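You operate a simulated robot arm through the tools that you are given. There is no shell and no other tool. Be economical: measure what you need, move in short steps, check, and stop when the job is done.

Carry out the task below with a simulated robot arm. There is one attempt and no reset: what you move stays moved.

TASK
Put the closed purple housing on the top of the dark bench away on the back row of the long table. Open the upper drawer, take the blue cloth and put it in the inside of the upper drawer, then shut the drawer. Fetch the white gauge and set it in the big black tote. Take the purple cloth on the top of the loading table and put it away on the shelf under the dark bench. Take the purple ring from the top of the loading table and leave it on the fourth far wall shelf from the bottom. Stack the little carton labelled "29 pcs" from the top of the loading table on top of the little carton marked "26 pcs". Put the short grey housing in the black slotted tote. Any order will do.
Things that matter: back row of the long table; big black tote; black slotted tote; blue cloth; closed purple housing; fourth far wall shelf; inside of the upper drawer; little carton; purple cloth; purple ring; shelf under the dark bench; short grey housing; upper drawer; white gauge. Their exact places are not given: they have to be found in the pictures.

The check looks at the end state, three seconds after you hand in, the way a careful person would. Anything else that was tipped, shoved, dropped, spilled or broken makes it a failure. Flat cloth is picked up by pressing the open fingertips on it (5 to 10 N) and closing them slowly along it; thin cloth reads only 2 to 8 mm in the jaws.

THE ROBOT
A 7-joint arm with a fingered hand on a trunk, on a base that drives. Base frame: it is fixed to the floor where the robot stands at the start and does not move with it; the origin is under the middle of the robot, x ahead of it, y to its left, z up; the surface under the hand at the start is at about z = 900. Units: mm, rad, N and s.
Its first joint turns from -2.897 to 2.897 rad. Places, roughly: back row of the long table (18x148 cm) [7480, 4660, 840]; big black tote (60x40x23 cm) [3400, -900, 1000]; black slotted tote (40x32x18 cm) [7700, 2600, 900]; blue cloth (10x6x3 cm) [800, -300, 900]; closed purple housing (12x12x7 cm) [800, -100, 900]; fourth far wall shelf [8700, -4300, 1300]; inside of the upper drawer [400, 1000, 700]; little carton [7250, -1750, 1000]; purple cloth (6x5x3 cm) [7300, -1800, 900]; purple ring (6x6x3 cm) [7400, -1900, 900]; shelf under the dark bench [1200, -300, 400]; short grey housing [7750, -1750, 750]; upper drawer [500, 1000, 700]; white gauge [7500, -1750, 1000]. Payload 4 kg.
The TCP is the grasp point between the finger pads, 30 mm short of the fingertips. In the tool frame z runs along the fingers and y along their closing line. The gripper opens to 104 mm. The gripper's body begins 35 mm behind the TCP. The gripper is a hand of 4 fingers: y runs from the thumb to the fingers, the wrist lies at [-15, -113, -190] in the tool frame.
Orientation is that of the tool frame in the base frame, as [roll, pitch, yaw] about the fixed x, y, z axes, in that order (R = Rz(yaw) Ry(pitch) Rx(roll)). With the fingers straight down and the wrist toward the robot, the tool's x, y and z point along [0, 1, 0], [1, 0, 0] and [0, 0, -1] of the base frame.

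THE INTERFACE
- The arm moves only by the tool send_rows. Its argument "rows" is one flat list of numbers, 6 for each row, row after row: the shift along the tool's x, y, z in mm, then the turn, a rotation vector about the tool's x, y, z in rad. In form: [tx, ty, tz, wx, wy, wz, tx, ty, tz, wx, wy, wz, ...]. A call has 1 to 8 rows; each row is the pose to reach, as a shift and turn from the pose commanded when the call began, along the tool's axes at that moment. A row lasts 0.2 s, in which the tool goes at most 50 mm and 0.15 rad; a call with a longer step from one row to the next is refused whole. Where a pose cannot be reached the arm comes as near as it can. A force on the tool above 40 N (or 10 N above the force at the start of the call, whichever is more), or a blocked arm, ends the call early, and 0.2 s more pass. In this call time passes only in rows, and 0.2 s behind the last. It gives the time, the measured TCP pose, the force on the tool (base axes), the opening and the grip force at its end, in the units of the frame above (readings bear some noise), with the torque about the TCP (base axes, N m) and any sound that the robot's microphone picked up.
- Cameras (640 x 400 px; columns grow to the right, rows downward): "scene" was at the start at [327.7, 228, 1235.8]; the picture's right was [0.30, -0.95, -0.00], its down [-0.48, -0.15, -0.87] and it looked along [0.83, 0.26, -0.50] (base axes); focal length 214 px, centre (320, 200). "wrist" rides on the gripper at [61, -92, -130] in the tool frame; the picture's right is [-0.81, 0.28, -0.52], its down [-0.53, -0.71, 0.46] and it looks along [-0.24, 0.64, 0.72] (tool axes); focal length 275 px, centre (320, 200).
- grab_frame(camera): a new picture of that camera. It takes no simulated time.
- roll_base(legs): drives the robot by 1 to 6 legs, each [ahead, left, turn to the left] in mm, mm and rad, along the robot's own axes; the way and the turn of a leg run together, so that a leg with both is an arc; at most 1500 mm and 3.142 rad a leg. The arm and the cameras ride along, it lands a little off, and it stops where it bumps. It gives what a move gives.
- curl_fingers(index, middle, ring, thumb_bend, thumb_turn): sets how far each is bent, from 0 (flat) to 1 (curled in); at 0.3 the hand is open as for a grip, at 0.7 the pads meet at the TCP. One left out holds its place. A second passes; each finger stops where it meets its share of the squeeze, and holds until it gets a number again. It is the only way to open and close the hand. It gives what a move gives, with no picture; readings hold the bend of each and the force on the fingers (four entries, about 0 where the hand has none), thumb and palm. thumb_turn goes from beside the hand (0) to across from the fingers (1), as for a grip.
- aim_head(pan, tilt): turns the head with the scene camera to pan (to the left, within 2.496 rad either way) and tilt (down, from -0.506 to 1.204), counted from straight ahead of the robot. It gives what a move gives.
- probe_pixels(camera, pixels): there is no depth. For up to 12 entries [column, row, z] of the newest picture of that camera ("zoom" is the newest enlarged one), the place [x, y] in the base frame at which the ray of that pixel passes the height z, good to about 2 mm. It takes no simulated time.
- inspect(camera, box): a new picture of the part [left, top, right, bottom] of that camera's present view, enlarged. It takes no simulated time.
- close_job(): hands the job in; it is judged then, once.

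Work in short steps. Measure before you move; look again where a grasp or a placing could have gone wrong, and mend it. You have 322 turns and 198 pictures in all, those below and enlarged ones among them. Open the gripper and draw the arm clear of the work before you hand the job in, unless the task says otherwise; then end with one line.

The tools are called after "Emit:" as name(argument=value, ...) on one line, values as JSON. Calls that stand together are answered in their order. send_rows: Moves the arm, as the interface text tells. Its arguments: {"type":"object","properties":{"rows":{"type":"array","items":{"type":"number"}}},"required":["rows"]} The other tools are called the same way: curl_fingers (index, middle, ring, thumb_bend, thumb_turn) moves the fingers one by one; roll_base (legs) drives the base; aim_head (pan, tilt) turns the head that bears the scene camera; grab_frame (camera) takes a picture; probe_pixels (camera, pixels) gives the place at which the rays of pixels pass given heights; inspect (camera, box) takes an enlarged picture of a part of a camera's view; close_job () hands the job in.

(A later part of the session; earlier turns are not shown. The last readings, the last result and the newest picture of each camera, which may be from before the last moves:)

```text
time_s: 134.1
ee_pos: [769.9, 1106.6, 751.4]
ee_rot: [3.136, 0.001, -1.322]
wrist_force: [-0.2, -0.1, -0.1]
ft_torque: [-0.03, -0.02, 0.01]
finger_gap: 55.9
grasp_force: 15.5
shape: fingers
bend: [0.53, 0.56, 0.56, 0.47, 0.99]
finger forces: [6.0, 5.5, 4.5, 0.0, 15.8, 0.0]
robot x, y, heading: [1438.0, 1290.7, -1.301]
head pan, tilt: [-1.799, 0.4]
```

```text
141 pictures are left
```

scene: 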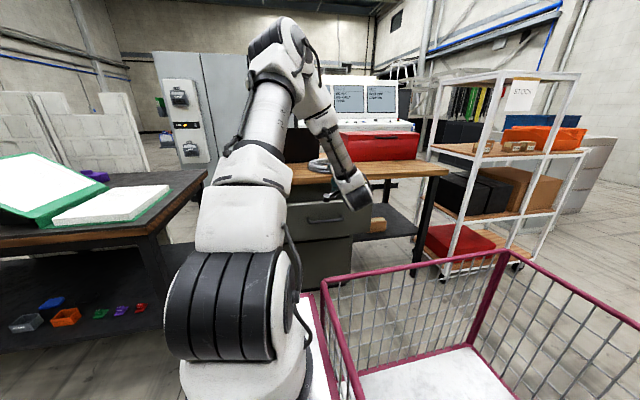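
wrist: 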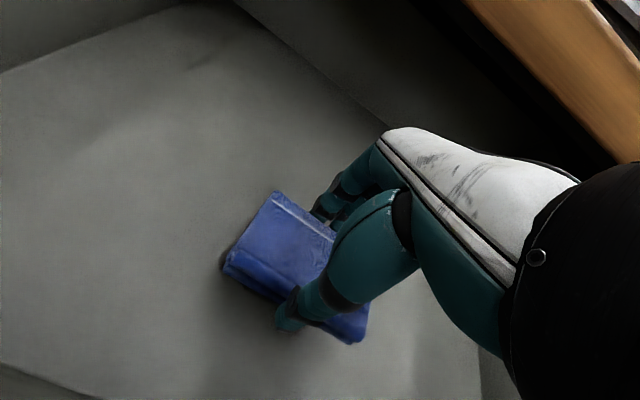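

The cloth is just above the drawer floor. I lower until contact.

Emit:
send_rows(rows=[0, 0, 6, 0, 0, 0, 0, 0, 12, 0, 0, 0, 0, 0, 18, 0, 0, 0, 0, 0, 24, 0, 0, 0])

```text
time_s: 135.1
ee_pos: [767.8, 1106.5, 729.7]
ee_rot: [3.134, 0.002, -1.32]
wrist_force: [0.1, 0.2, -0.4]
ft_torque: [-0.02, 0.01, 0.0]
finger_gap: 55.8
grasp_force: 15.8
shape: fingers
bend: [0.53, 0.56, 0.56, 0.47, 0.99]
finger forces: [5.9, 5.5, 4.5, 0.0, 16.0, 0.0]
robot x, y, heading: [1439.8, 1283.6, -1.296]
head pan, tilt: [-1.799, 0.4]
```

Emit:
send_rows(rows=[0, 0, 5, 0, 0, 0, 0, 0, 10, 0, 0, 0, 0, 0, 15, 0, 0, 0, 0, 0, 20, 0, 0, 0])

Emit:
grab_frame(camera="wrist")

```text
time_s: 136.0
ee_pos: [762.7, 1106.3, 719.0]
ee_rot: [3.122, 0.003, -1.32]
wrist_force: [5.1, -1.2, 13.5]
ft_torque: [0.03, -0.1, -0.06]
finger_gap: 56.7
grasp_force: 17.5
shape: fingers
bend: [0.57, 0.58, 0.59, 0.46, 0.98]
finger forces: [4.9, 8.7, 3.2, 0.1, 18.4, 0.1]
robot x, y, heading: [1435.6, 1282.8, -1.296]
head pan, tilt: [-1.799, 0.4]
stopped in row 4: the force on the tool passed its limit at 54 N (the readings are from after the stop); the commanded pose is now the measured one
```

```text
140 pictures are left
```

wrist: 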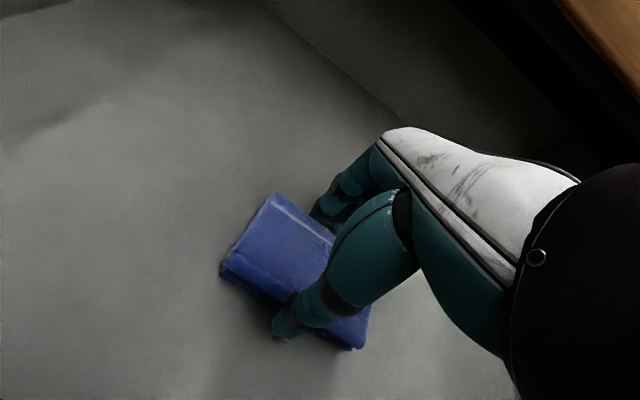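

The floor is touched. I open the hand and rise out of the drawer.

Emit:
curl_fingers(index=0.3, middle=0.3, ring=0.3, thumb_bend=0.3)

Emit:
send_rows(rows=[0, 0, -30, 0, 0, 0, 0, 0, -75, 0, 0, 0, 0, 0, -120, 0, 0, 0, 0, 0, -165, 0, 0, 0, 0, 0, -210, 0, 0, 0, 0, 0, -255, 0, 0, 0, 0, 0, -300, 0, 0, 0, 0, -40, -300, 0, 0, 0])

Emit:
grab_frame(camera="wrist")

```text
time_s: 137.0
ee_pos: [764.1, 1105.4, 717.7]
ee_rot: [3.128, 0.0, -1.321]
wrist_force: [0.3, -0.7, 0.6]
ft_torque: [0.0, -0.04, -0.02]
finger_gap: 102.9
grasp_force: 0.0
shape: fingers
bend: [0.3, 0.3, 0.3, 0.3, 0.98]
finger forces: [0.1, 0.0, 0.1, 0.0, 0.0, 0.0]
robot x, y, heading: [1439.8, 1287.8, -1.296]
head pan, tilt: [-1.799, 0.4]
```

```text
time_s: 138.8
ee_pos: [805.3, 1117.3, 1015.4]
ee_rot: [3.128, 0.002, -1.323]
wrist_force: [0.4, -0.5, -0.2]
ft_torque: [0.05, 0.02, 0.03]
finger_gap: 103.0
grasp_force: 0.1
shape: fingers
bend: [0.3, 0.3, 0.3, 0.3, 0.98]
finger forces: [0.0, 0.1, 0.0, 0.1, 0.0, 0.0]
robot x, y, heading: [1435.5, 1285.8, -1.297]
head pan, tilt: [-1.799, 0.4]
```

```text
139 pictures are left
```

wrist: 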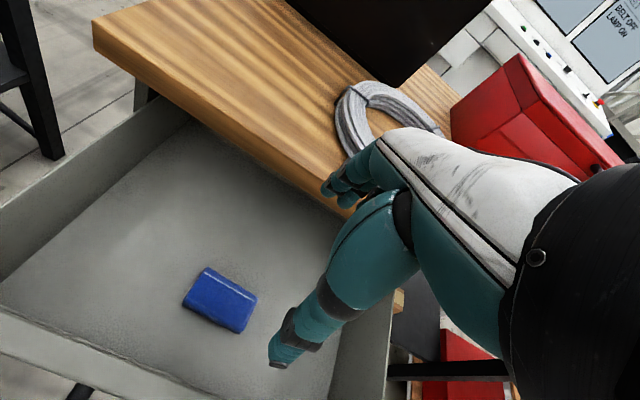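

The cloth lies in the drawer. I move the base 190 mm left, tilt the hand as before and re-approach the handle to push it shut.

Emit:
roll_base(legs=[[0, 190, 0]])

Emit:
send_rows(rows=[0, 0, 0, -0.143, 0, 0, 0, 0, 0, -0.286, 0, 0, 0, 0, 0, -0.429, 0, 0, 0, 0, 0, -0.572, 0, 0, 0, 0, 0, -0.715, 0, 0, 0, 0, 0, -0.858, 0, 0, 0, 0, 0, -0.995, 0, 0])

Emit:
curl_fingers(index=0.45, middle=0.45, ring=0.45, thumb_bend=0.4)

```text
time_s: 140.4
ee_pos: [990.4, 1166.3, 1016.0]
ee_rot: [3.127, 0.001, -1.318]
wrist_force: [-0.1, 1.0, -0.6]
ft_torque: [0.01, 0.01, 0.01]
finger_gap: 103.1
grasp_force: 0.0
shape: fingers
bend: [0.3, 0.3, 0.3, 0.3, 0.98]
finger forces: [0.0, 0.0, 0.0, 0.0, 0.0, 0.1]
robot x, y, heading: [1623.1, 1333.0, -1.292]
head pan, tilt: [-1.799, 0.4]
```

```text
time_s: 142.0
ee_pos: [991.0, 1164.8, 1015.9]
ee_rot: [2.13, 0.002, -1.321]
wrist_force: [-0.1, -0.3, 1.0]
ft_torque: [-0.01, 0.0, 0.01]
finger_gap: 103.2
grasp_force: 0.1
shape: fingers
bend: [0.3, 0.3, 0.3, 0.3, 0.98]
finger forces: [0.0, 0.0, 0.1, 0.1, 0.0, 0.1]
robot x, y, heading: [1621.0, 1335.4, -1.293]
head pan, tilt: [-1.799, 0.4]
```

```text
time_s: 143.0
ee_pos: [990.2, 1166.8, 1016.2]
ee_rot: [2.131, 0.0, -1.316]
wrist_force: [-0.2, 0.1, 0.5]
ft_torque: [0.01, -0.01, -0.02]
finger_gap: 71.9
grasp_force: 0.1
shape: fingers
bend: [0.45, 0.45, 0.45, 0.4, 0.99]
finger forces: [0.1, 0.0, 0.0, 0.0, 0.0, 0.0]
robot x, y, heading: [1621.7, 1335.4, -1.299]
head pan, tilt: [-1.799, 0.4]
```

Emit:
send_rows(rows=[1, -38, 12, 0, 0, 0, 2, -76, 26, 0, 0, 0, 3, -114, 45, 0, 0, 0, 4, -150, 65, 0, 0, 0, 4, -163, 77, 0, 0, 0])

Emit:
grab_frame(camera="wrist")

Emit:
probe_pixels(camera="wrist", pixels=[[196, 250, 783]])

```text
time_s: 144.2
ee_pos: [1012.9, 1168.4, 836.6]
ee_rot: [2.13, 0.001, -1.319]
wrist_force: [-0.6, -0.1, 0.1]
ft_torque: [0.01, 0.01, 0.02]
finger_gap: 71.6
grasp_force: 0.1
shape: fingers
bend: [0.45, 0.45, 0.45, 0.4, 0.99]
finger forces: [0.1, 0.1, 0.0, 0.0, 0.1, 0.0]
robot x, y, heading: [1618.6, 1335.5, -1.293]
head pan, tilt: [-1.799, 0.4]
```

```text
138 pictures are left
```

wrist: 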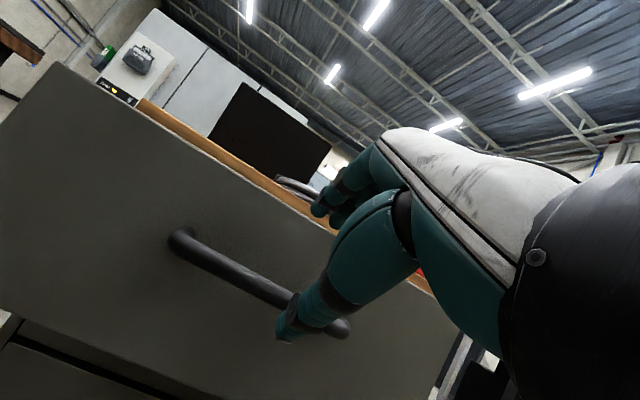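

```text
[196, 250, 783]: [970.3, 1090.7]
```

Same view as the earlier approach. I advance 80 mm and close on the bar.

Emit:
send_rows(rows=[0, 0, 25, 0, 0, 0, 0, 0, 50, 0, 0, 0, 0, 0, 70, 0, 0, 0, 0, 0, 80, 0, 0, 0])

Emit:
curl_fingers(index=0.72, middle=0.72, ring=0.72, thumb_bend=0.66)

```text
time_s: 145.2
ee_pos: [946.4, 1152.7, 792.6]
ee_rot: [2.132, 0.002, -1.319]
wrist_force: [2.8, 1.0, 0.4]
ft_torque: [-0.06, 0.09, 0.01]
finger_gap: 71.3
grasp_force: 1.1
shape: fingers
bend: [0.45, 0.45, 0.45, 0.4, 0.99]
finger forces: [1.9, 0.5, 0.1, 0.0, 0.0, 0.1]
robot x, y, heading: [1622.0, 1335.7, -1.293]
head pan, tilt: [-1.799, 0.4]
```

```text
time_s: 146.2
ee_pos: [947.6, 1151.2, 793.4]
ee_rot: [2.132, 0.001, -1.317]
wrist_force: [-1.7, 0.1, -2.2]
ft_torque: [0.0, 0.02, 0.05]
finger_gap: 9.7
grasp_force: 5.5
shape: fingers
bend: [0.72, 0.71, 0.71, 0.62, 1.0]
finger forces: [1.9, 1.6, 2.1, 0.1, 4.4, 0.0]
robot x, y, heading: [1621.0, 1335.2, -1.295]
head pan, tilt: [-1.799, 0.4]
```

I push it shut along the normal, about 280 mm.

Emit:
send_rows(rows=[0, 21, 32, 0, 0, 0, 0, 42, 65, 0, 0, 0, 0, 63, 98, 0, 0, 0, 0, 84, 130, 0, 0, 0, 0, 105, 163, 0, 0, 0, 0, 126, 196, 0, 0, 0, 0, 140, 217, 0, 0, 0, 0, 150, 233, 0, 0, 0])

Emit:
grab_frame(camera="wrist")

```text
time_s: 148.0
ee_pos: [676.1, 1081.8, 798.0]
ee_rot: [2.134, 0.001, -1.318]
wrist_force: [0.3, 3.9, -10.7]
ft_torque: [0.06, 0.07, 0.02]
finger_gap: 16.3
grasp_force: 5.4
shape: fingers
bend: [0.72, 0.72, 0.72, 0.58, 1.0]
finger forces: [0.0, 0.0, 0.1, 0.0, 10.5, 0.1]
robot x, y, heading: [1620.8, 1332.5, -1.288]
head pan, tilt: [-1.799, 0.4]
```

```text
137 pictures are left
```

wrist: 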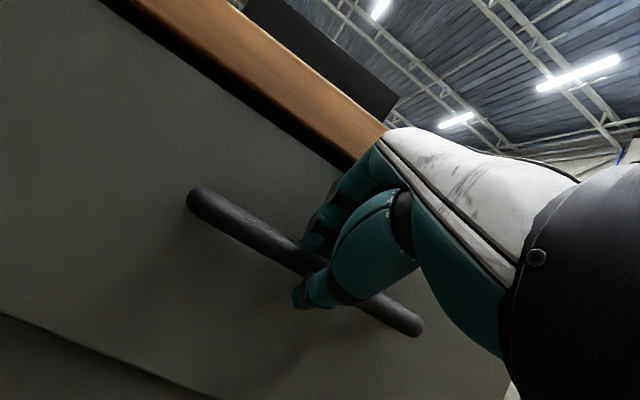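

Nearly at the old position; I push on gently a few millimetres to seat it.

Emit:
send_rows(rows=[0, 3, 5, 0, 0, 0, 0, 7, 10, 0, 0, 0, 0, 10, 15, 0, 0, 0])

Emit:
grab_frame(camera="wrist")

```text
time_s: 148.8
ee_pos: [659.8, 1077.9, 797.9]
ee_rot: [2.133, 0.001, -1.32]
wrist_force: [0.4, 3.7, -12.1]
ft_torque: [0.07, 0.02, 0.02]
finger_gap: 15.7
grasp_force: 5.6
shape: fingers
bend: [0.72, 0.72, 0.72, 0.58, 1.0]
finger forces: [0.0, 0.0, 0.0, 0.0, 11.1, 0.0]
robot x, y, heading: [1620.7, 1336.1, -1.292]
head pan, tilt: [-1.799, 0.4]
```

```text
136 pictures are left
```

wrist: 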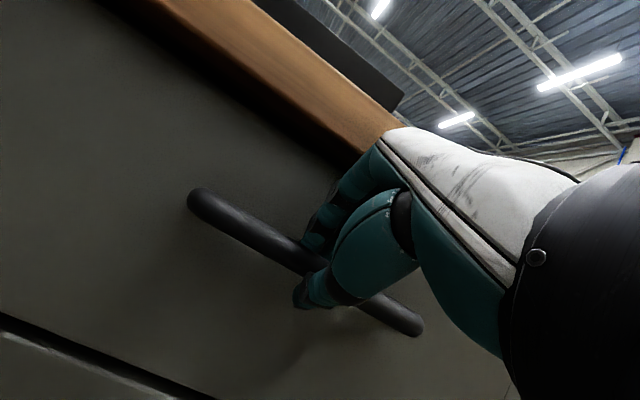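

Still free motion; the seam below isn't yet where it was. I push a little more.

Emit:
send_rows(rows=[0, 3, 5, 0, 0, 0, 0, 6, 9, 0, 0, 0])

Emit:
aim_head(pan=-1.9, tilt=0.4)

Emit:
inspect(camera="scene", box=[260, 100, 440, 280])

```text
time_s: 149.4
ee_pos: [650.2, 1075.1, 797.3]
ee_rot: [2.134, 0.001, -1.319]
wrist_force: [21.6, 6.9, -9.7]
ft_torque: [0.14, -0.36, -0.04]
finger_gap: 20.8
grasp_force: 10.0
shape: fingers
bend: [0.72, 0.72, 0.72, 0.57, 1.0]
finger forces: [0.0, 0.0, 0.1, 0.1, 19.2, 0.1]
robot x, y, heading: [1618.5, 1336.5, -1.298]
head pan, tilt: [-1.799, 0.4]
```

```text
time_s: 150.0
ee_pos: [650.0, 1074.6, 797.2]
ee_rot: [2.134, 0.001, -1.318]
wrist_force: [21.8, 7.2, -10.1]
ft_torque: [0.15, -0.43, -0.01]
finger_gap: 21.6
grasp_force: 10.1
shape: fingers
bend: [0.72, 0.72, 0.72, 0.57, 1.0]
finger forces: [0.0, 0.0, 0.1, 0.1, 20.0, 0.1]
robot x, y, heading: [1625.8, 1340.3, -1.292]
head pan, tilt: [-1.901, 0.4]
```

```text
2.22 times, centred on (350, 190) of scene
```

zoom: 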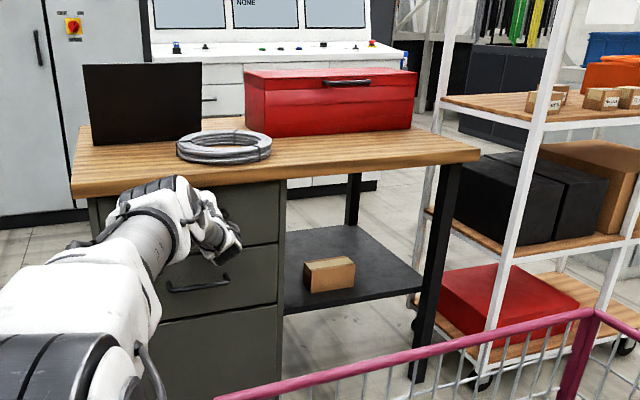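

22 N of resistance: it is seated flush. I release and back off, then check.

Emit:
curl_fingers(index=0.42, middle=0.42, ring=0.42, thumb_bend=0.35)

Emit:
send_rows(rows=[0, 0, -25, 0, 0, 0, 0, 0, -60, 0, 0, 0, 0, 0, -100, 0, 0, 0, 0, 0, -145, 0, 0, 0, 0, 0, -190, 0, 0, 0, 0, 0, -235, 0, 0, 0])

Emit:
grab_frame(camera="wrist")

Emit:
inspect(camera="scene", box=[260, 100, 440, 280])

```text
time_s: 151.0
ee_pos: [650.7, 1075.6, 800.0]
ee_rot: [2.131, 0.002, -1.317]
wrist_force: [36.0, 8.1, -3.6]
ft_torque: [-0.16, -0.05, -0.34]
finger_gap: 46.7
grasp_force: 18.4
shape: fingers
bend: [0.67, 0.66, 0.63, 0.35, 0.98]
finger forces: [12.9, 13.9, 10.3, 0.0, 0.0, 0.1]
robot x, y, heading: [1624.6, 1337.1, -1.293]
head pan, tilt: [-1.901, 0.4]
```

```text
time_s: 152.4
ee_pos: [845.9, 1122.7, 920.9]
ee_rot: [2.131, 0.001, -1.318]
wrist_force: [1.0, -0.6, -0.1]
ft_torque: [0.01, -0.03, -0.03]
finger_gap: 81.5
grasp_force: 0.0
shape: fingers
bend: [0.42, 0.42, 0.42, 0.35, 0.98]
finger forces: [0.0, 0.0, 0.1, 0.1, 0.0, 0.0]
robot x, y, heading: [1622.2, 1339.3, -1.293]
head pan, tilt: [-1.901, 0.4]
```

```text
134 pictures are left
```

wrist: 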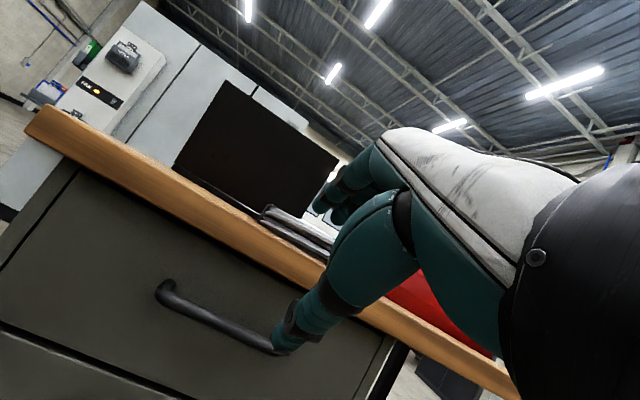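

```text
2.22 times, centred on (350, 190) of scene
```

zoom: 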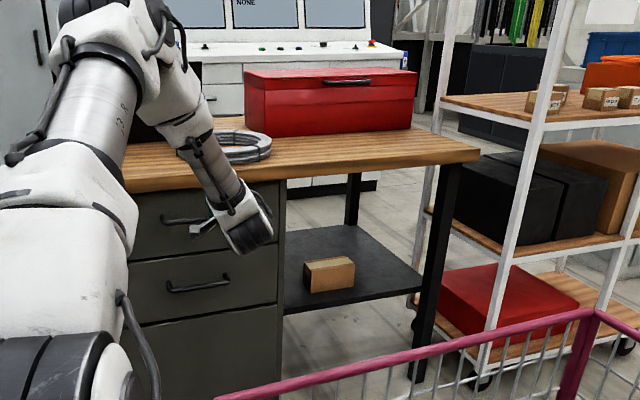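

I probe the handle end to confirm it's back at (681,1010).

Emit:
probe_pixels(camera="wrist", pixels=[[163, 295, 783], [163, 295, 788], [276, 346, 783]])

Emit:
inspect(camera="wrist", box=[0, 100, 300, 400])

```text
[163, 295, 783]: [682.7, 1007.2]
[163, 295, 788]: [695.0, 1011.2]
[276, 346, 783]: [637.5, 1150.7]
```

```text
1.33 times, centred on (150, 250) of wrist
```

zoom: 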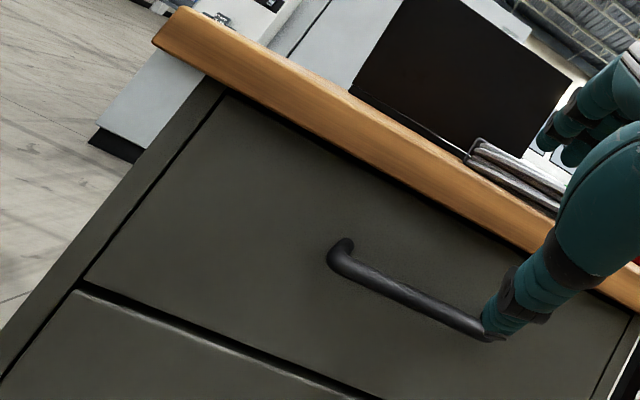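

Handle coordinates match the closed position. Drawer job done; I straighten the hand down and raise it for travel.

Emit:
send_rows(rows=[1, 22, -42, 0.12, 0, 0, 2, 44, -85, 0.25, 0, 0, 3, 66, -128, 0.38, 0, 0, 4, 88, -171, 0.51, 0, 0, 5, 110, -214, 0.64, 0, 0, 6, 132, -257, 0.77, 0, 0, 7, 154, -300, 0.89, 0, 0, 7, 176, -342, 1.01, 0, 0])

Emit:
curl_fingers(index=0.3, middle=0.3, ring=0.3, thumb_bend=0.3)

Emit:
roll_base(legs=[[960, -255, 0]])

Emit:
aim_head(pan=-1.75, tilt=0.4)

Emit:
grab_frame(camera="scene")

```text
time_s: 154.2
ee_pos: [1036.6, 1165.9, 1253.2]
ee_rot: [-3.14, 0.004, -1.321]
wrist_force: [0.6, -0.3, -0.2]
ft_torque: [-0.02, -0.03, 0.0]
finger_gap: 81.6
grasp_force: 0.1
shape: fingers
bend: [0.42, 0.42, 0.42, 0.35, 0.98]
finger forces: [0.1, 0.0, 0.0, 0.1, 0.1, 0.1]
robot x, y, heading: [1623.4, 1328.6, -1.295]
head pan, tilt: [-1.901, 0.4]
```

```text
time_s: 155.2
ee_pos: [1036.6, 1164.9, 1253.9]
ee_rot: [3.141, 0.003, -1.317]
wrist_force: [0.1, -0.5, 0.3]
ft_torque: [0.02, 0.02, -0.02]
finger_gap: 102.5
grasp_force: 0.0
shape: fingers
bend: [0.3, 0.3, 0.3, 0.3, 0.98]
finger forces: [0.0, 0.1, 0.0, 0.1, 0.0, 0.0]
robot x, y, heading: [1624.1, 1339.6, -1.289]
head pan, tilt: [-1.901, 0.4]
```

```text
time_s: 160.3
ee_pos: [1052.2, 185.4, 1253.6]
ee_rot: [3.141, 0.002, -1.319]
wrist_force: [0.0, -0.3, -0.8]
ft_torque: [-0.02, -0.01, 0.03]
finger_gap: 102.6
grasp_force: 0.1
shape: fingers
bend: [0.3, 0.3, 0.3, 0.3, 0.98]
finger forces: [0.1, 0.0, 0.0, 0.1, 0.0, 0.0]
robot x, y, heading: [1642.0, 355.2, -1.294]
head pan, tilt: [-1.901, 0.4]
```

```text
time_s: 161.0
ee_pos: [1052.8, 185.2, 1253.1]
ee_rot: [-3.141, 0.002, -1.319]
wrist_force: [0.5, -0.7, 0.3]
ft_torque: [0.02, 0.01, -0.02]
finger_gap: 102.8
grasp_force: 0.0
shape: fingers
bend: [0.3, 0.3, 0.3, 0.3, 0.98]
finger forces: [0.0, 0.1, 0.0, 0.1, 0.0, 0.0]
robot x, y, heading: [1636.7, 354.1, -1.295]
head pan, tilt: [-1.751, 0.4]
```

```text
131 pictures are left
```

scene: 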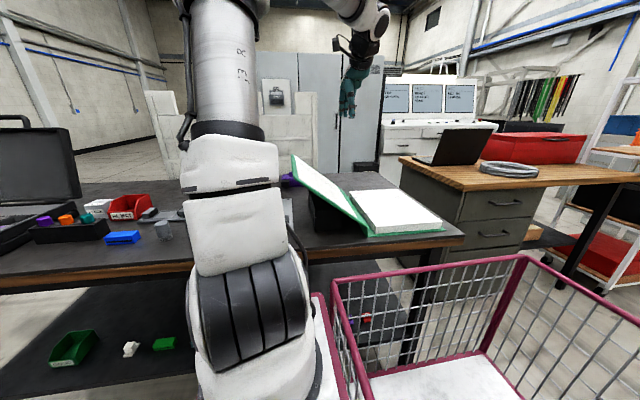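

I move above the housing at constant height to avoid the binder's raised page.

Emit:
send_rows(rows=[21.5, 37, 0, 0, 0, 0.01, 43, 74, 0, 0, 0, 0.02, 64.5, 111, 0, 0, 0, 0.03, 86, 148, 0, 0, 0, 0.04, 107.5, 185, 0, 0, 0, 0.05, 129, 222, 0, 0, 0, 0.05, 150, 259, 0, 0, 0, 0.05, 172, 296, 0, 0, 0, 0.05])

Emit:
grab_frame(camera="wrist")

Emit:
inspect(camera="scene", box=[240, 60, 460, 240])

```text
time_s: 162.8
ee_pos: [816.7, -47.7, 1251.0]
ee_rot: [3.141, -0.001, -1.37]
wrist_force: [0.4, -0.7, 0.1]
ft_torque: [0.0, -0.01, 0.02]
finger_gap: 103.1
grasp_force: 0.2
shape: fingers
bend: [0.3, 0.3, 0.3, 0.3, 0.98]
finger forces: [0.1, 0.1, 0.1, 0.0, 0.0, 0.0]
out of reach, approached as far as the arm can: row 8
robot x, y, heading: [1640.3, 350.3, -1.293]
head pan, tilt: [-1.751, 0.4]
```

```text
130 pictures are left
```

wrist: 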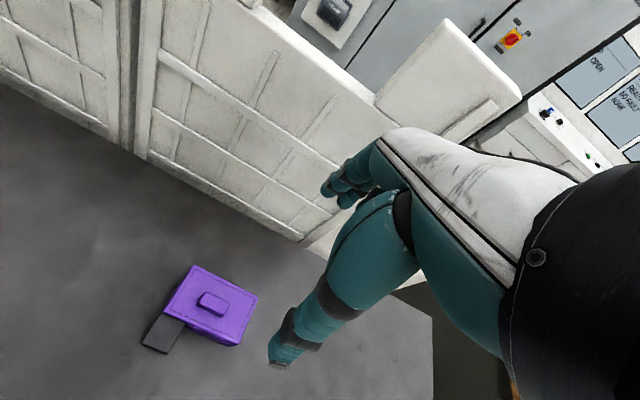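

```text
2.22 times, centred on (350, 150) of scene
```

zoom: 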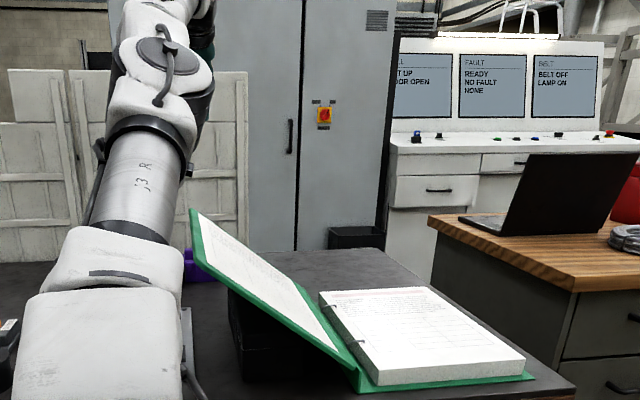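

I re-measure the housing's corners from this view.

Emit:
inspect(camera="wrist", box=[120, 240, 300, 370])

```text
3.08 times, centred on (210, 305) of wrist
```

zoom: 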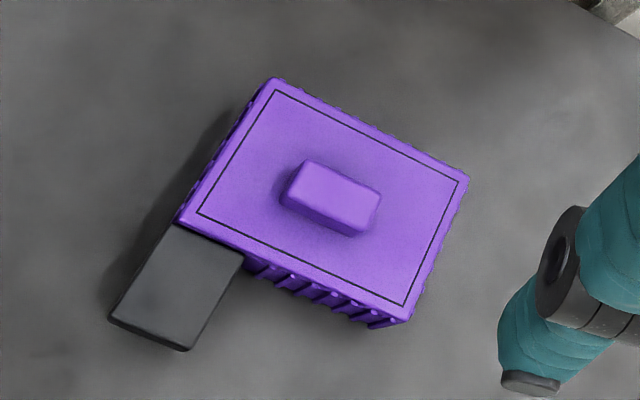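

Emit:
probe_pixels(camera="zoom", pixels=[[275, 80, 960], [468, 178, 960], [405, 320, 960], [180, 222, 960], [242, 256, 940], [110, 320, 930], [190, 350, 930], [335, 190, 980], [400, 325, 900], [300, 165, 985], [380, 195, 985]])

```text
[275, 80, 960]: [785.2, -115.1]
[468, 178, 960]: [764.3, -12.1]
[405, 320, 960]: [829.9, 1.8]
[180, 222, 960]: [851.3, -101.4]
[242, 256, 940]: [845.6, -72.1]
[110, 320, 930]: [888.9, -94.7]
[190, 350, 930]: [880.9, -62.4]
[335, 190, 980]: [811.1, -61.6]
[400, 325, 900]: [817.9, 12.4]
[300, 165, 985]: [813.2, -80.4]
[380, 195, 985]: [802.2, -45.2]
```

Triangulating both views gives the housing top at z≈941, centre (802,−55), with the connector on the +x side at the −y end. I lower over (801,−47).

Emit:
send_rows(rows=[-3, 2, 40, 0, 0, 0, -6, 4, 80, 0, 0, 0, -9, 6, 120, 0, 0, 0, -9, 6, 160, 0, 0, 0, -9, 6, 200, 0, 0, 0])

Emit:
grab_frame(camera="wrist")

```text
time_s: 164.0
ee_pos: [811.2, -37.4, 1053.1]
ee_rot: [3.139, 0.003, -1.369]
wrist_force: [-0.7, 0.3, 0.8]
ft_torque: [-0.03, 0.02, -0.01]
finger_gap: 102.7
grasp_force: 0.1
shape: fingers
bend: [0.3, 0.3, 0.3, 0.3, 0.98]
finger forces: [0.0, 0.0, 0.1, 0.1, 0.0, 0.0]
robot x, y, heading: [1638.2, 352.3, -1.295]
head pan, tilt: [-1.751, 0.4]
```

```text
127 pictures are left
```

wrist: 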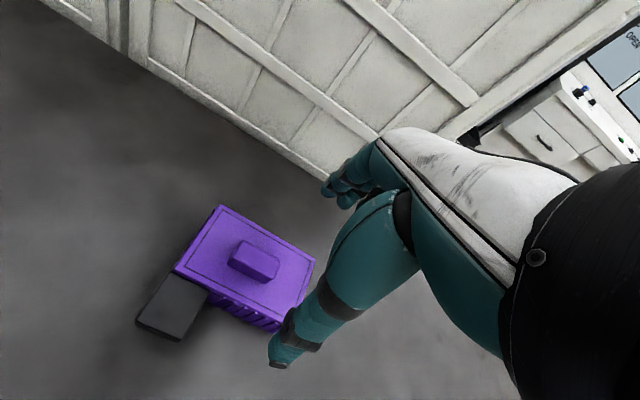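

Emit:
probe_pixels(camera="wrist", pixels=[[222, 206, 941], [314, 259, 941], [176, 272, 941], [275, 322, 941], [207, 290, 930], [255, 258, 965]])

```text
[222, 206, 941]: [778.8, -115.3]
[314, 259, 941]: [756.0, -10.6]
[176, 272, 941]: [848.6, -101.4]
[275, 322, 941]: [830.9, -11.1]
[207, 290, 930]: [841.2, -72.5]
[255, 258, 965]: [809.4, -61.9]
```

Measurements agree. I shift to (801,−47) and descend to z≈943.

Emit:
send_rows(rows=[7, 12, 30, 0, 0, 0, 7, 12, 65, 0, 0, 0, 7, 12, 95, 0, 0, 0, 7, 12, 110, 0, 0, 0])

Emit:
grab_frame(camera="wrist")

```text
time_s: 165.0
ee_pos: [800.0, -49.5, 942.4]
ee_rot: [-3.141, 0.001, -1.37]
wrist_force: [0.0, -0.7, 0.1]
ft_torque: [-0.03, 0.04, 0.01]
finger_gap: 102.7
grasp_force: 0.2
shape: fingers
bend: [0.3, 0.3, 0.3, 0.3, 0.98]
finger forces: [0.0, 0.0, 0.0, 0.1, 0.0, 0.1]
robot x, y, heading: [1639.7, 353.9, -1.296]
head pan, tilt: [-1.751, 0.4]
```

```text
126 pictures are left
```

wrist: 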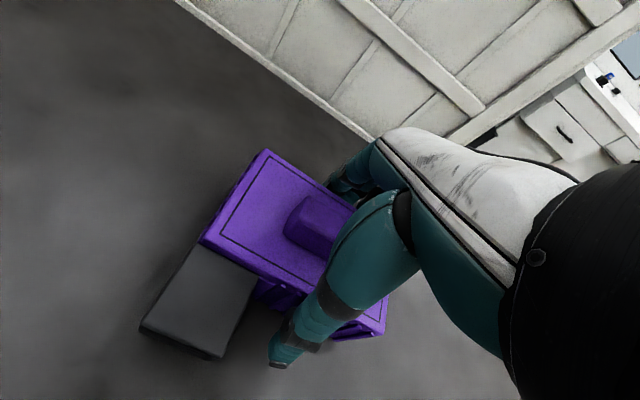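

The thumb is clear of the connector and the fingers straddle the body. I close.

Emit:
curl_fingers(index=0.62, middle=0.62, ring=0.62, thumb_bend=0.6, thumb_turn=1.0)

Emit:
send_rows(rows=[0, 0, -15, 0, 0, 0, 0, 0, -40, 0, 0, 0])

Emit:
grab_frame(camera="wrist")

```text
time_s: 166.0
ee_pos: [800.1, -47.8, 943.3]
ee_rot: [3.141, 0.0, -1.368]
wrist_force: [-2.9, 0.1, 3.8]
ft_torque: [-0.02, 0.33, 0.03]
finger_gap: 72.0
grasp_force: 28.9
shape: fingers
bend: [0.45, 0.5, 0.5, 0.43, 0.98]
finger forces: [11.9, 8.5, 9.0, 0.0, 27.7, 0.1]
robot x, y, heading: [1639.6, 352.1, -1.295]
head pan, tilt: [-1.751, 0.4]
```

```text
time_s: 166.6
ee_pos: [797.7, -49.8, 981.3]
ee_rot: [-3.139, -0.001, -1.368]
wrist_force: [0.1, 0.0, -2.0]
ft_torque: [0.01, 0.03, 0.02]
finger_gap: 72.0
grasp_force: 28.4
shape: fingers
bend: [0.46, 0.51, 0.5, 0.43, 0.98]
finger forces: [11.4, 7.8, 8.4, 0.1, 28.3, 0.0]
robot x, y, heading: [1641.4, 353.1, -1.293]
head pan, tilt: [-1.751, 0.4]
```

```text
125 pictures are left
```

wrist: 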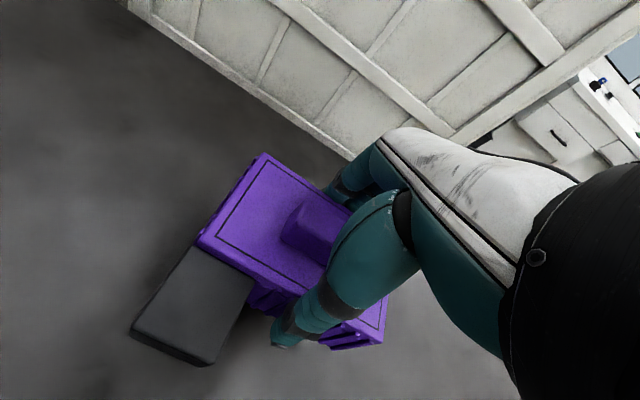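

Held firmly at 72 mm. I lift and draw it back toward the robot.

Emit:
send_rows(rows=[0, 0, -45, 0, 0, 0, 0, 0, -90, 0, 0, 0, 0, 0, -135, 0, 0, 0, 10, -35, -165, 0, 0, 0, 20, -72, -195, 0, 0, 0, 30, -110, -220, 0, 0, 0, 40, -150, -240, 0, 0, 0, 50, -195, -250, 0, 0, 0])

Emit:
send_rows(rows=[5, -48, -5, 0, 0, 0, 10, -96, -10, 0, 0, 0, 15, -144, -15, 0, 0, 0, 20, -190, -20, 0, 0, 0])

Emit:
aim_head(pan=1.3, tilt=0.3)

Emit:
grab_frame(camera="scene")

```text
time_s: 168.4
ee_pos: [999.5, -58.8, 1231.6]
ee_rot: [-3.14, 0.0, -1.37]
wrist_force: [-0.5, -0.6, -2.8]
ft_torque: [0.05, -0.01, 0.01]
finger_gap: 71.9
grasp_force: 27.6
shape: fingers
bend: [0.46, 0.51, 0.5, 0.43, 0.98]
finger forces: [11.5, 7.8, 8.4, 0.1, 28.1, 0.1]
robot x, y, heading: [1642.1, 357.4, -1.296]
head pan, tilt: [-1.751, 0.4]
```

```text
time_s: 169.4
ee_pos: [1189.4, -39.1, 1252.8]
ee_rot: [-3.141, 0.0, -1.37]
wrist_force: [-0.5, 0.6, -2.5]
ft_torque: [0.0, 0.03, -0.01]
finger_gap: 71.8
grasp_force: 28.7
shape: fingers
bend: [0.46, 0.51, 0.51, 0.43, 0.98]
finger forces: [11.5, 7.6, 8.3, 0.0, 28.0, 0.1]
robot x, y, heading: [1638.7, 356.2, -1.294]
head pan, tilt: [-1.751, 0.4]
```

```text
time_s: 172.1
ee_pos: [1189.4, -39.3, 1252.6]
ee_rot: [3.141, 0.003, -1.367]
wrist_force: [1.3, -0.1, -2.6]
ft_torque: [0.05, 0.06, 0.03]
finger_gap: 71.5
grasp_force: 27.6
shape: fingers
bend: [0.46, 0.51, 0.51, 0.43, 0.98]
finger forces: [11.5, 7.8, 8.3, 0.0, 27.9, 0.0]
robot x, y, heading: [1632.9, 352.6, -1.288]
head pan, tilt: [1.3, 0.3]
```

```text
124 pictures are left
```

scene: 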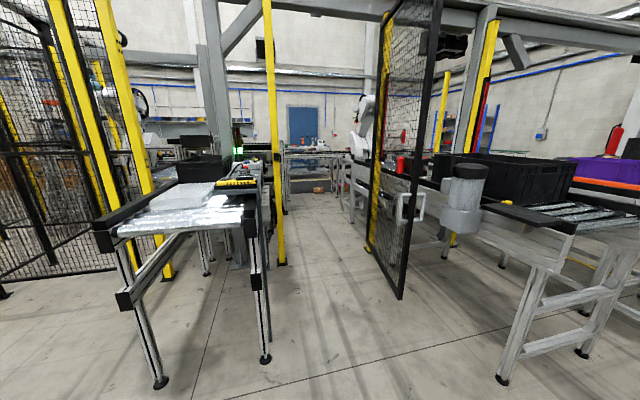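

I'm looking along +x: a passage lies between the left conveyor and the open mesh door. I probe floor points for the map.

Emit:
probe_pixels(camera="scene", pixels=[[160, 385, 0], [265, 360, 0], [402, 298, 0], [370, 245, 0], [503, 380, 0], [282, 265, 0], [207, 274, 0], [170, 278, 0], [502, 265, 0], [320, 190, 0], [350, 225, 0], [450, 245, 0]])

```text
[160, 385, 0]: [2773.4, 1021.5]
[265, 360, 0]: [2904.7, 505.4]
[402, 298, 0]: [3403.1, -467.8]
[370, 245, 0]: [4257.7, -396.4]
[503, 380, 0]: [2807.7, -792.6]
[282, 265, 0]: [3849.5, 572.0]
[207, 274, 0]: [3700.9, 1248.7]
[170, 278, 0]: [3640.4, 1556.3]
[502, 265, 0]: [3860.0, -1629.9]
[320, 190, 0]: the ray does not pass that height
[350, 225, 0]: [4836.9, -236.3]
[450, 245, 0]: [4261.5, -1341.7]
```

I swing the arm (with the housing) round to the robot's front for narrow passages, first part.

Emit:
send_rows(rows=[39, -12, 0, 0, 0, -0.1, 79, -25, 0, 0, 0, -0.2, 118, -37, 0, 0, 0, -0.3, 158, -49, 0, 0, 0, -0.4, 197, -62, 0, 0, 0, -0.5, 237, -74, 0, 0, 0, -0.6, 276, -87, 0, 0, 0, -0.7, 316, -99, 0, 0, 0, -0.8])

Emit:
send_rows(rows=[33, -24, 0, 0, 0, -0.1, 67, -48, 0, 0, 0, -0.2, 101, -72, 0, 0, 0, -0.3, 134, -96, 0, 0, 0, -0.4, 168, -120, 0, 0, 0, -0.5, 202, -144, 0, 0, 0, -0.6, 235, -168, 0, 0, 0, -0.7, 269, -192, 0, 0, 0, -0.8])

```text
time_s: 173.9
ee_pos: [1350.5, -329.5, 1252.9]
ee_rot: [-3.14, 0.002, -0.568]
wrist_force: [0.7, 0.5, -2.0]
ft_torque: [-0.06, 0.03, 0.01]
finger_gap: 71.3
grasp_force: 27.0
shape: fingers
bend: [0.46, 0.51, 0.51, 0.44, 0.98]
finger forces: [11.1, 7.5, 8.1, 0.0, 27.2, 0.1]
robot x, y, heading: [1636.7, 354.3, -1.293]
head pan, tilt: [1.3, 0.3]
```

```text
time_s: 175.7
ee_pos: [1679.3, -313.0, 1250.4]
ee_rot: [-3.139, 0.001, 0.233]
wrist_force: [0.4, -0.7, -2.3]
ft_torque: [0.02, 0.01, -0.03]
finger_gap: 71.4
grasp_force: 27.0
shape: fingers
bend: [0.46, 0.51, 0.51, 0.44, 0.98]
finger forces: [11.1, 7.5, 8.1, 0.0, 26.9, 0.1]
robot x, y, heading: [1637.6, 356.8, -1.295]
head pan, tilt: [1.3, 0.3]
```

I drive to (2070,50) and turn to face +x.

Emit:
roll_base(legs=[[411, 333, 0], [0, 0, 1.29]])

Emit:
aim_head(pan=0.0, tilt=0.25)

Emit:
grab_frame(camera="scene")

```text
time_s: 181.9
ee_pos: [2724.2, -93.6, 1252.3]
ee_rot: [3.141, 0.0, 1.528]
wrist_force: [0.4, 0.1, -2.6]
ft_torque: [-0.03, -0.01, 0.01]
finger_gap: 70.5
grasp_force: 25.8
shape: fingers
bend: [0.47, 0.52, 0.51, 0.44, 0.98]
finger forces: [10.7, 7.2, 7.9, 0.0, 26.1, 0.0]
robot x, y, heading: [2066.4, 47.2, 0.003]
head pan, tilt: [1.3, 0.3]
```

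```text
time_s: 183.4
ee_pos: [2723.1, -94.7, 1252.7]
ee_rot: [-3.14, 0.001, 1.529]
wrist_force: [0.3, -0.2, -2.8]
ft_torque: [-0.04, -0.05, -0.02]
finger_gap: 70.6
grasp_force: 26.4
shape: fingers
bend: [0.47, 0.52, 0.51, 0.44, 0.98]
finger forces: [10.9, 7.2, 7.7, 0.0, 26.1, 0.1]
robot x, y, heading: [2067.9, 46.9, 0.004]
head pan, tilt: [0.0, 0.25]
```

```text
123 pictures are left
```

scene: 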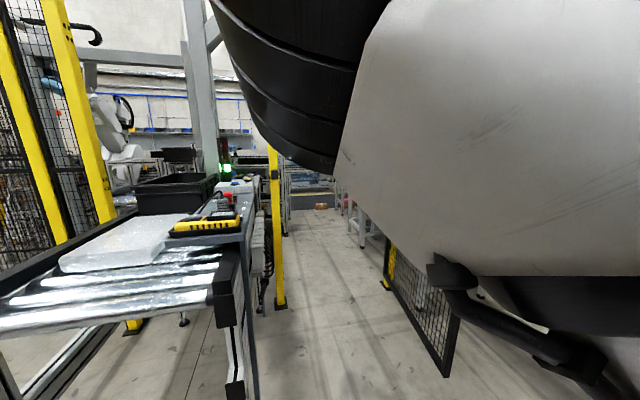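

The passage ahead is clear: yellow post at left, mesh door at right. I drive ahead 1400 mm.

Emit:
roll_base(legs=[[1400, -10, 0]])

Emit:
aim_head(pan=0.35, tilt=0.2)

Emit:
grab_frame(camera="scene")

Emit:
aim_head(pan=-0.1, tilt=0.45)

Emit:
grab_frame(camera="scene")

```text
time_s: 190.4
ee_pos: [4118.2, -121.4, 1251.7]
ee_rot: [-3.141, -0.001, 1.512]
wrist_force: [0.2, -0.4, -2.1]
ft_torque: [-0.03, -0.04, 0.02]
finger_gap: 70.7
grasp_force: 25.8
shape: fingers
bend: [0.47, 0.52, 0.51, 0.44, 0.98]
finger forces: [10.8, 7.2, 7.8, 0.1, 26.2, 0.0]
robot x, y, heading: [3465.6, 32.1, -0.014]
head pan, tilt: [0.0, 0.25]
```

```text
time_s: 191.2
ee_pos: [4118.4, -121.2, 1250.8]
ee_rot: [-3.139, 0.0, 1.512]
wrist_force: [-0.1, 0.2, -2.9]
ft_torque: [-0.04, -0.02, 0.01]
finger_gap: 70.8
grasp_force: 25.5
shape: fingers
bend: [0.47, 0.52, 0.51, 0.44, 0.98]
finger forces: [10.8, 7.3, 7.9, 0.0, 26.0, 0.0]
robot x, y, heading: [3466.8, 31.2, -0.015]
head pan, tilt: [0.351, 0.201]
```

```text
122 pictures are left
```

scene: 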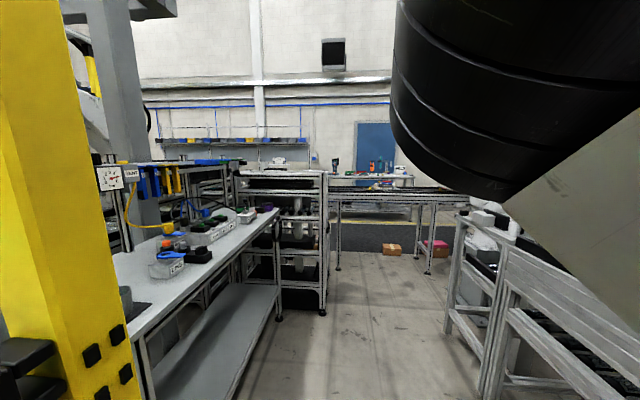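

```text
time_s: 192.1
ee_pos: [4118.1, -122.3, 1251.4]
ee_rot: [-3.14, 0.001, 1.513]
wrist_force: [0.8, 0.2, -2.8]
ft_torque: [-0.07, 0.0, 0.0]
finger_gap: 70.8
grasp_force: 26.1
shape: fingers
bend: [0.47, 0.52, 0.51, 0.44, 0.98]
finger forces: [10.8, 7.1, 7.8, 0.0, 26.2, 0.0]
robot x, y, heading: [3466.2, 32.9, -0.012]
head pan, tilt: [-0.099, 0.45]
```

```text
121 pictures are left
```

scene: 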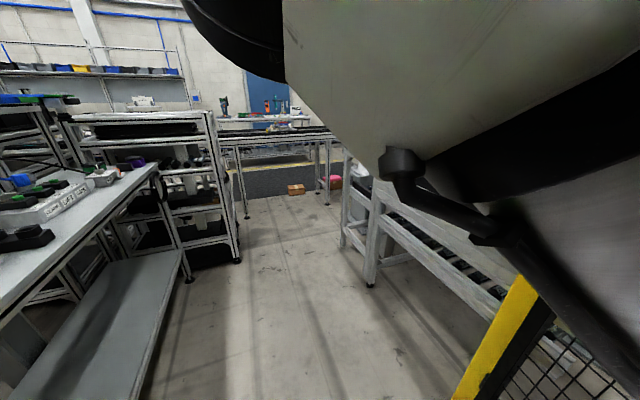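

I probe the floor points along this passage and its far end.

Emit:
probe_pixels(camera="scene", pixels=[[245, 217, 0], [328, 203, 0], [238, 263, 0], [188, 281, 0], [370, 287, 0], [345, 248, 0], [295, 193, 0], [333, 188, 0], [280, 170, 0], [230, 200, 0], [220, 135, 900]])

Emit:
inspect(camera="scene", box=[60, 60, 380, 260])

```text
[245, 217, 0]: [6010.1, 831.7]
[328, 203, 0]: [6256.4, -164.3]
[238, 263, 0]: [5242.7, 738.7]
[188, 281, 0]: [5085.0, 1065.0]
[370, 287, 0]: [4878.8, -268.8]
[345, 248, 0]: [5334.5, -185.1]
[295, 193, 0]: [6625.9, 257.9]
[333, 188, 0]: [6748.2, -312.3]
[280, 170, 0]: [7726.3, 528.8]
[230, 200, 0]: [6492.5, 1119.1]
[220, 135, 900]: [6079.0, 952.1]
```

```text
2.00 times, centred on (220, 160) of scene
```

zoom: 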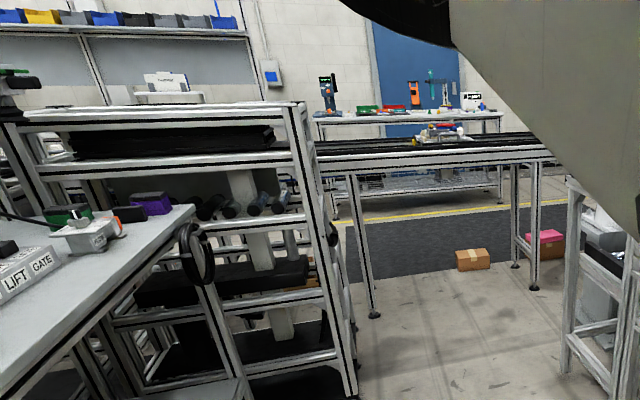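

A conveyor crosses ahead at x≈6000–6250, but there may be ways out to the sides. I drive ahead 1300 mm and look both ways.

Emit:
roll_base(legs=[[1300, 190, 0.01]])

Emit:
aim_head(pan=0.75, tilt=0.25)

Emit:
grab_frame(camera="scene")

Emit:
aim_head(pan=-0.2, tilt=0.5)

Emit:
grab_frame(camera="scene")

```text
time_s: 198.7
ee_pos: [5423.0, 71.6, 1252.4]
ee_rot: [-3.138, 0.001, 1.525]
wrist_force: [0.3, 0.4, -1.5]
ft_torque: [-0.02, 0.0, -0.01]
finger_gap: 70.7
grasp_force: 26.2
shape: fingers
bend: [0.47, 0.52, 0.51, 0.44, 0.98]
finger forces: [10.8, 7.2, 7.7, 0.0, 26.2, 0.1]
robot x, y, heading: [4766.6, 212.8, -0.001]
head pan, tilt: [-0.099, 0.45]
```

```text
time_s: 199.9
ee_pos: [5422.8, 72.8, 1251.8]
ee_rot: [-3.14, -0.001, 1.527]
wrist_force: [-1.0, 0.7, -2.6]
ft_torque: [-0.04, 0.03, 0.0]
finger_gap: 70.7
grasp_force: 26.3
shape: fingers
bend: [0.47, 0.52, 0.51, 0.44, 0.98]
finger forces: [10.8, 7.2, 7.9, 0.0, 26.1, 0.0]
robot x, y, heading: [4769.3, 219.6, -0.003]
head pan, tilt: [0.75, 0.25]
```

```text
119 pictures are left
```

scene: 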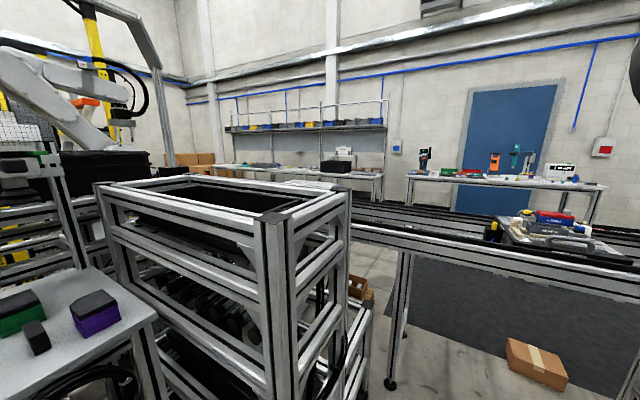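

```text
time_s: 201.1
ee_pos: [5423.3, 71.4, 1250.8]
ee_rot: [-3.139, 0.001, 1.526]
wrist_force: [-0.2, 0.5, -3.3]
ft_torque: [-0.02, 0.0, -0.01]
finger_gap: 70.7
grasp_force: 26.1
shape: fingers
bend: [0.47, 0.52, 0.51, 0.44, 0.98]
finger forces: [10.8, 7.2, 7.7, 0.1, 26.2, 0.1]
robot x, y, heading: [4762.6, 213.7, 0.005]
head pan, tilt: [-0.201, 0.499]
```

```text
118 pictures are left
```

scene: 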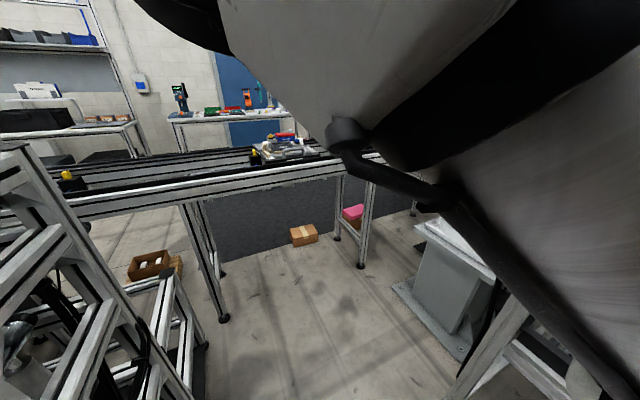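

It's a dead end, so I go round by the right-hand aisle. I back out of the passage first.

Emit:
roll_base(legs=[[-1350, -100, 0], [-1350, -50, 0]])

```text
time_s: 214.1
ee_pos: [2759.0, -100.2, 1251.6]
ee_rot: [-3.14, 0.0, 1.552]
wrist_force: [0.2, 0.2, -2.6]
ft_torque: [-0.01, -0.02, 0.03]
finger_gap: 70.6
grasp_force: 26.2
shape: fingers
bend: [0.47, 0.52, 0.51, 0.44, 0.98]
finger forces: [10.9, 7.2, 7.8, 0.0, 26.1, 0.0]
robot x, y, heading: [2097.8, 26.0, 0.027]
head pan, tilt: [-0.201, 0.499]
```

Emit:
roll_base(legs=[[0, 0, -1.337], [1348, -400, 0]])

Emit:
aim_head(pan=0.6, tilt=0.3)

Emit:
grab_frame(camera="scene")

```text
time_s: 224.4
ee_pos: [2162.2, -2065.8, 1252.5]
ee_rot: [-3.14, 0.0, 0.244]
wrist_force: [0.0, 0.6, -1.4]
ft_torque: [-0.02, -0.01, -0.01]
finger_gap: 69.9
grasp_force: 25.0
shape: fingers
bend: [0.47, 0.52, 0.51, 0.44, 0.98]
finger forces: [10.4, 6.9, 7.6, 0.0, 25.2, 0.0]
robot x, y, heading: [2111.0, -1398.1, -1.28]
head pan, tilt: [-0.201, 0.499]
```

```text
time_s: 225.6
ee_pos: [2160.7, -2066.3, 1252.2]
ee_rot: [-3.14, 0.001, 0.244]
wrist_force: [0.1, 1.1, -2.4]
ft_torque: [-0.03, 0.02, -0.01]
finger_gap: 70.2
grasp_force: 24.9
shape: fingers
bend: [0.47, 0.52, 0.51, 0.44, 0.98]
finger forces: [10.4, 7.0, 7.6, 0.0, 25.4, 0.0]
robot x, y, heading: [2111.1, -1396.5, -1.279]
head pan, tilt: [0.6, 0.3]
```

```text
117 pictures are left
```

scene: 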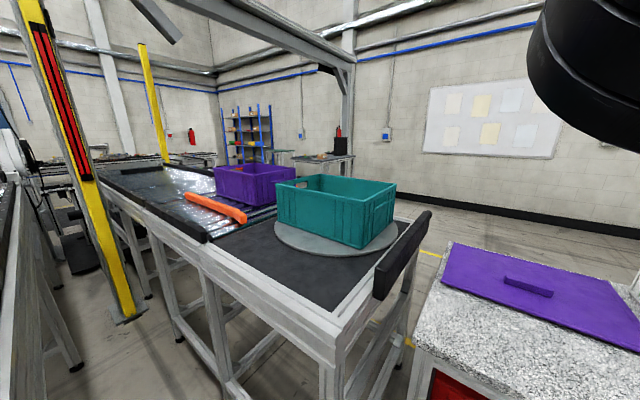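

I continue around the white table's left end toward the right-hand aisle.

Emit:
roll_base(legs=[[139, -941, 0], [1418, -425, 0], [0, 0, 1.28]])

Emit:
aim_head(pan=0.3, tilt=0.3)

Emit:
grab_frame(camera="scene")

```text
time_s: 240.8
ee_pos: [1946.9, -3430.6, 1252.3]
ee_rot: [-3.139, 0.001, 1.569]
wrist_force: [-0.3, -0.8, -2.8]
ft_torque: [-0.02, -0.02, 0.02]
finger_gap: 69.4
grasp_force: 23.9
shape: fingers
bend: [0.47, 0.52, 0.51, 0.45, 0.98]
finger forces: [10.1, 6.7, 7.3, 0.1, 24.6, 0.0]
robot x, y, heading: [1286.8, -3316.3, 0.046]
head pan, tilt: [0.6, 0.3]
```

```text
time_s: 241.6
ee_pos: [1947.6, -3430.4, 1251.8]
ee_rot: [-3.141, 0.0, 1.568]
wrist_force: [0.5, 0.0, -2.6]
ft_torque: [-0.06, -0.01, 0.01]
finger_gap: 69.6
grasp_force: 24.2
shape: fingers
bend: [0.47, 0.52, 0.51, 0.45, 0.98]
finger forces: [10.1, 6.8, 7.4, 0.0, 24.6, 0.1]
robot x, y, heading: [1289.9, -3314.9, 0.045]
head pan, tilt: [0.3, 0.3]
```

```text
116 pictures are left
```

scene: 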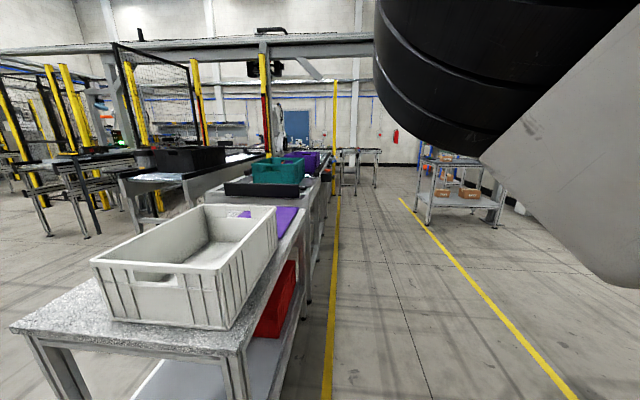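

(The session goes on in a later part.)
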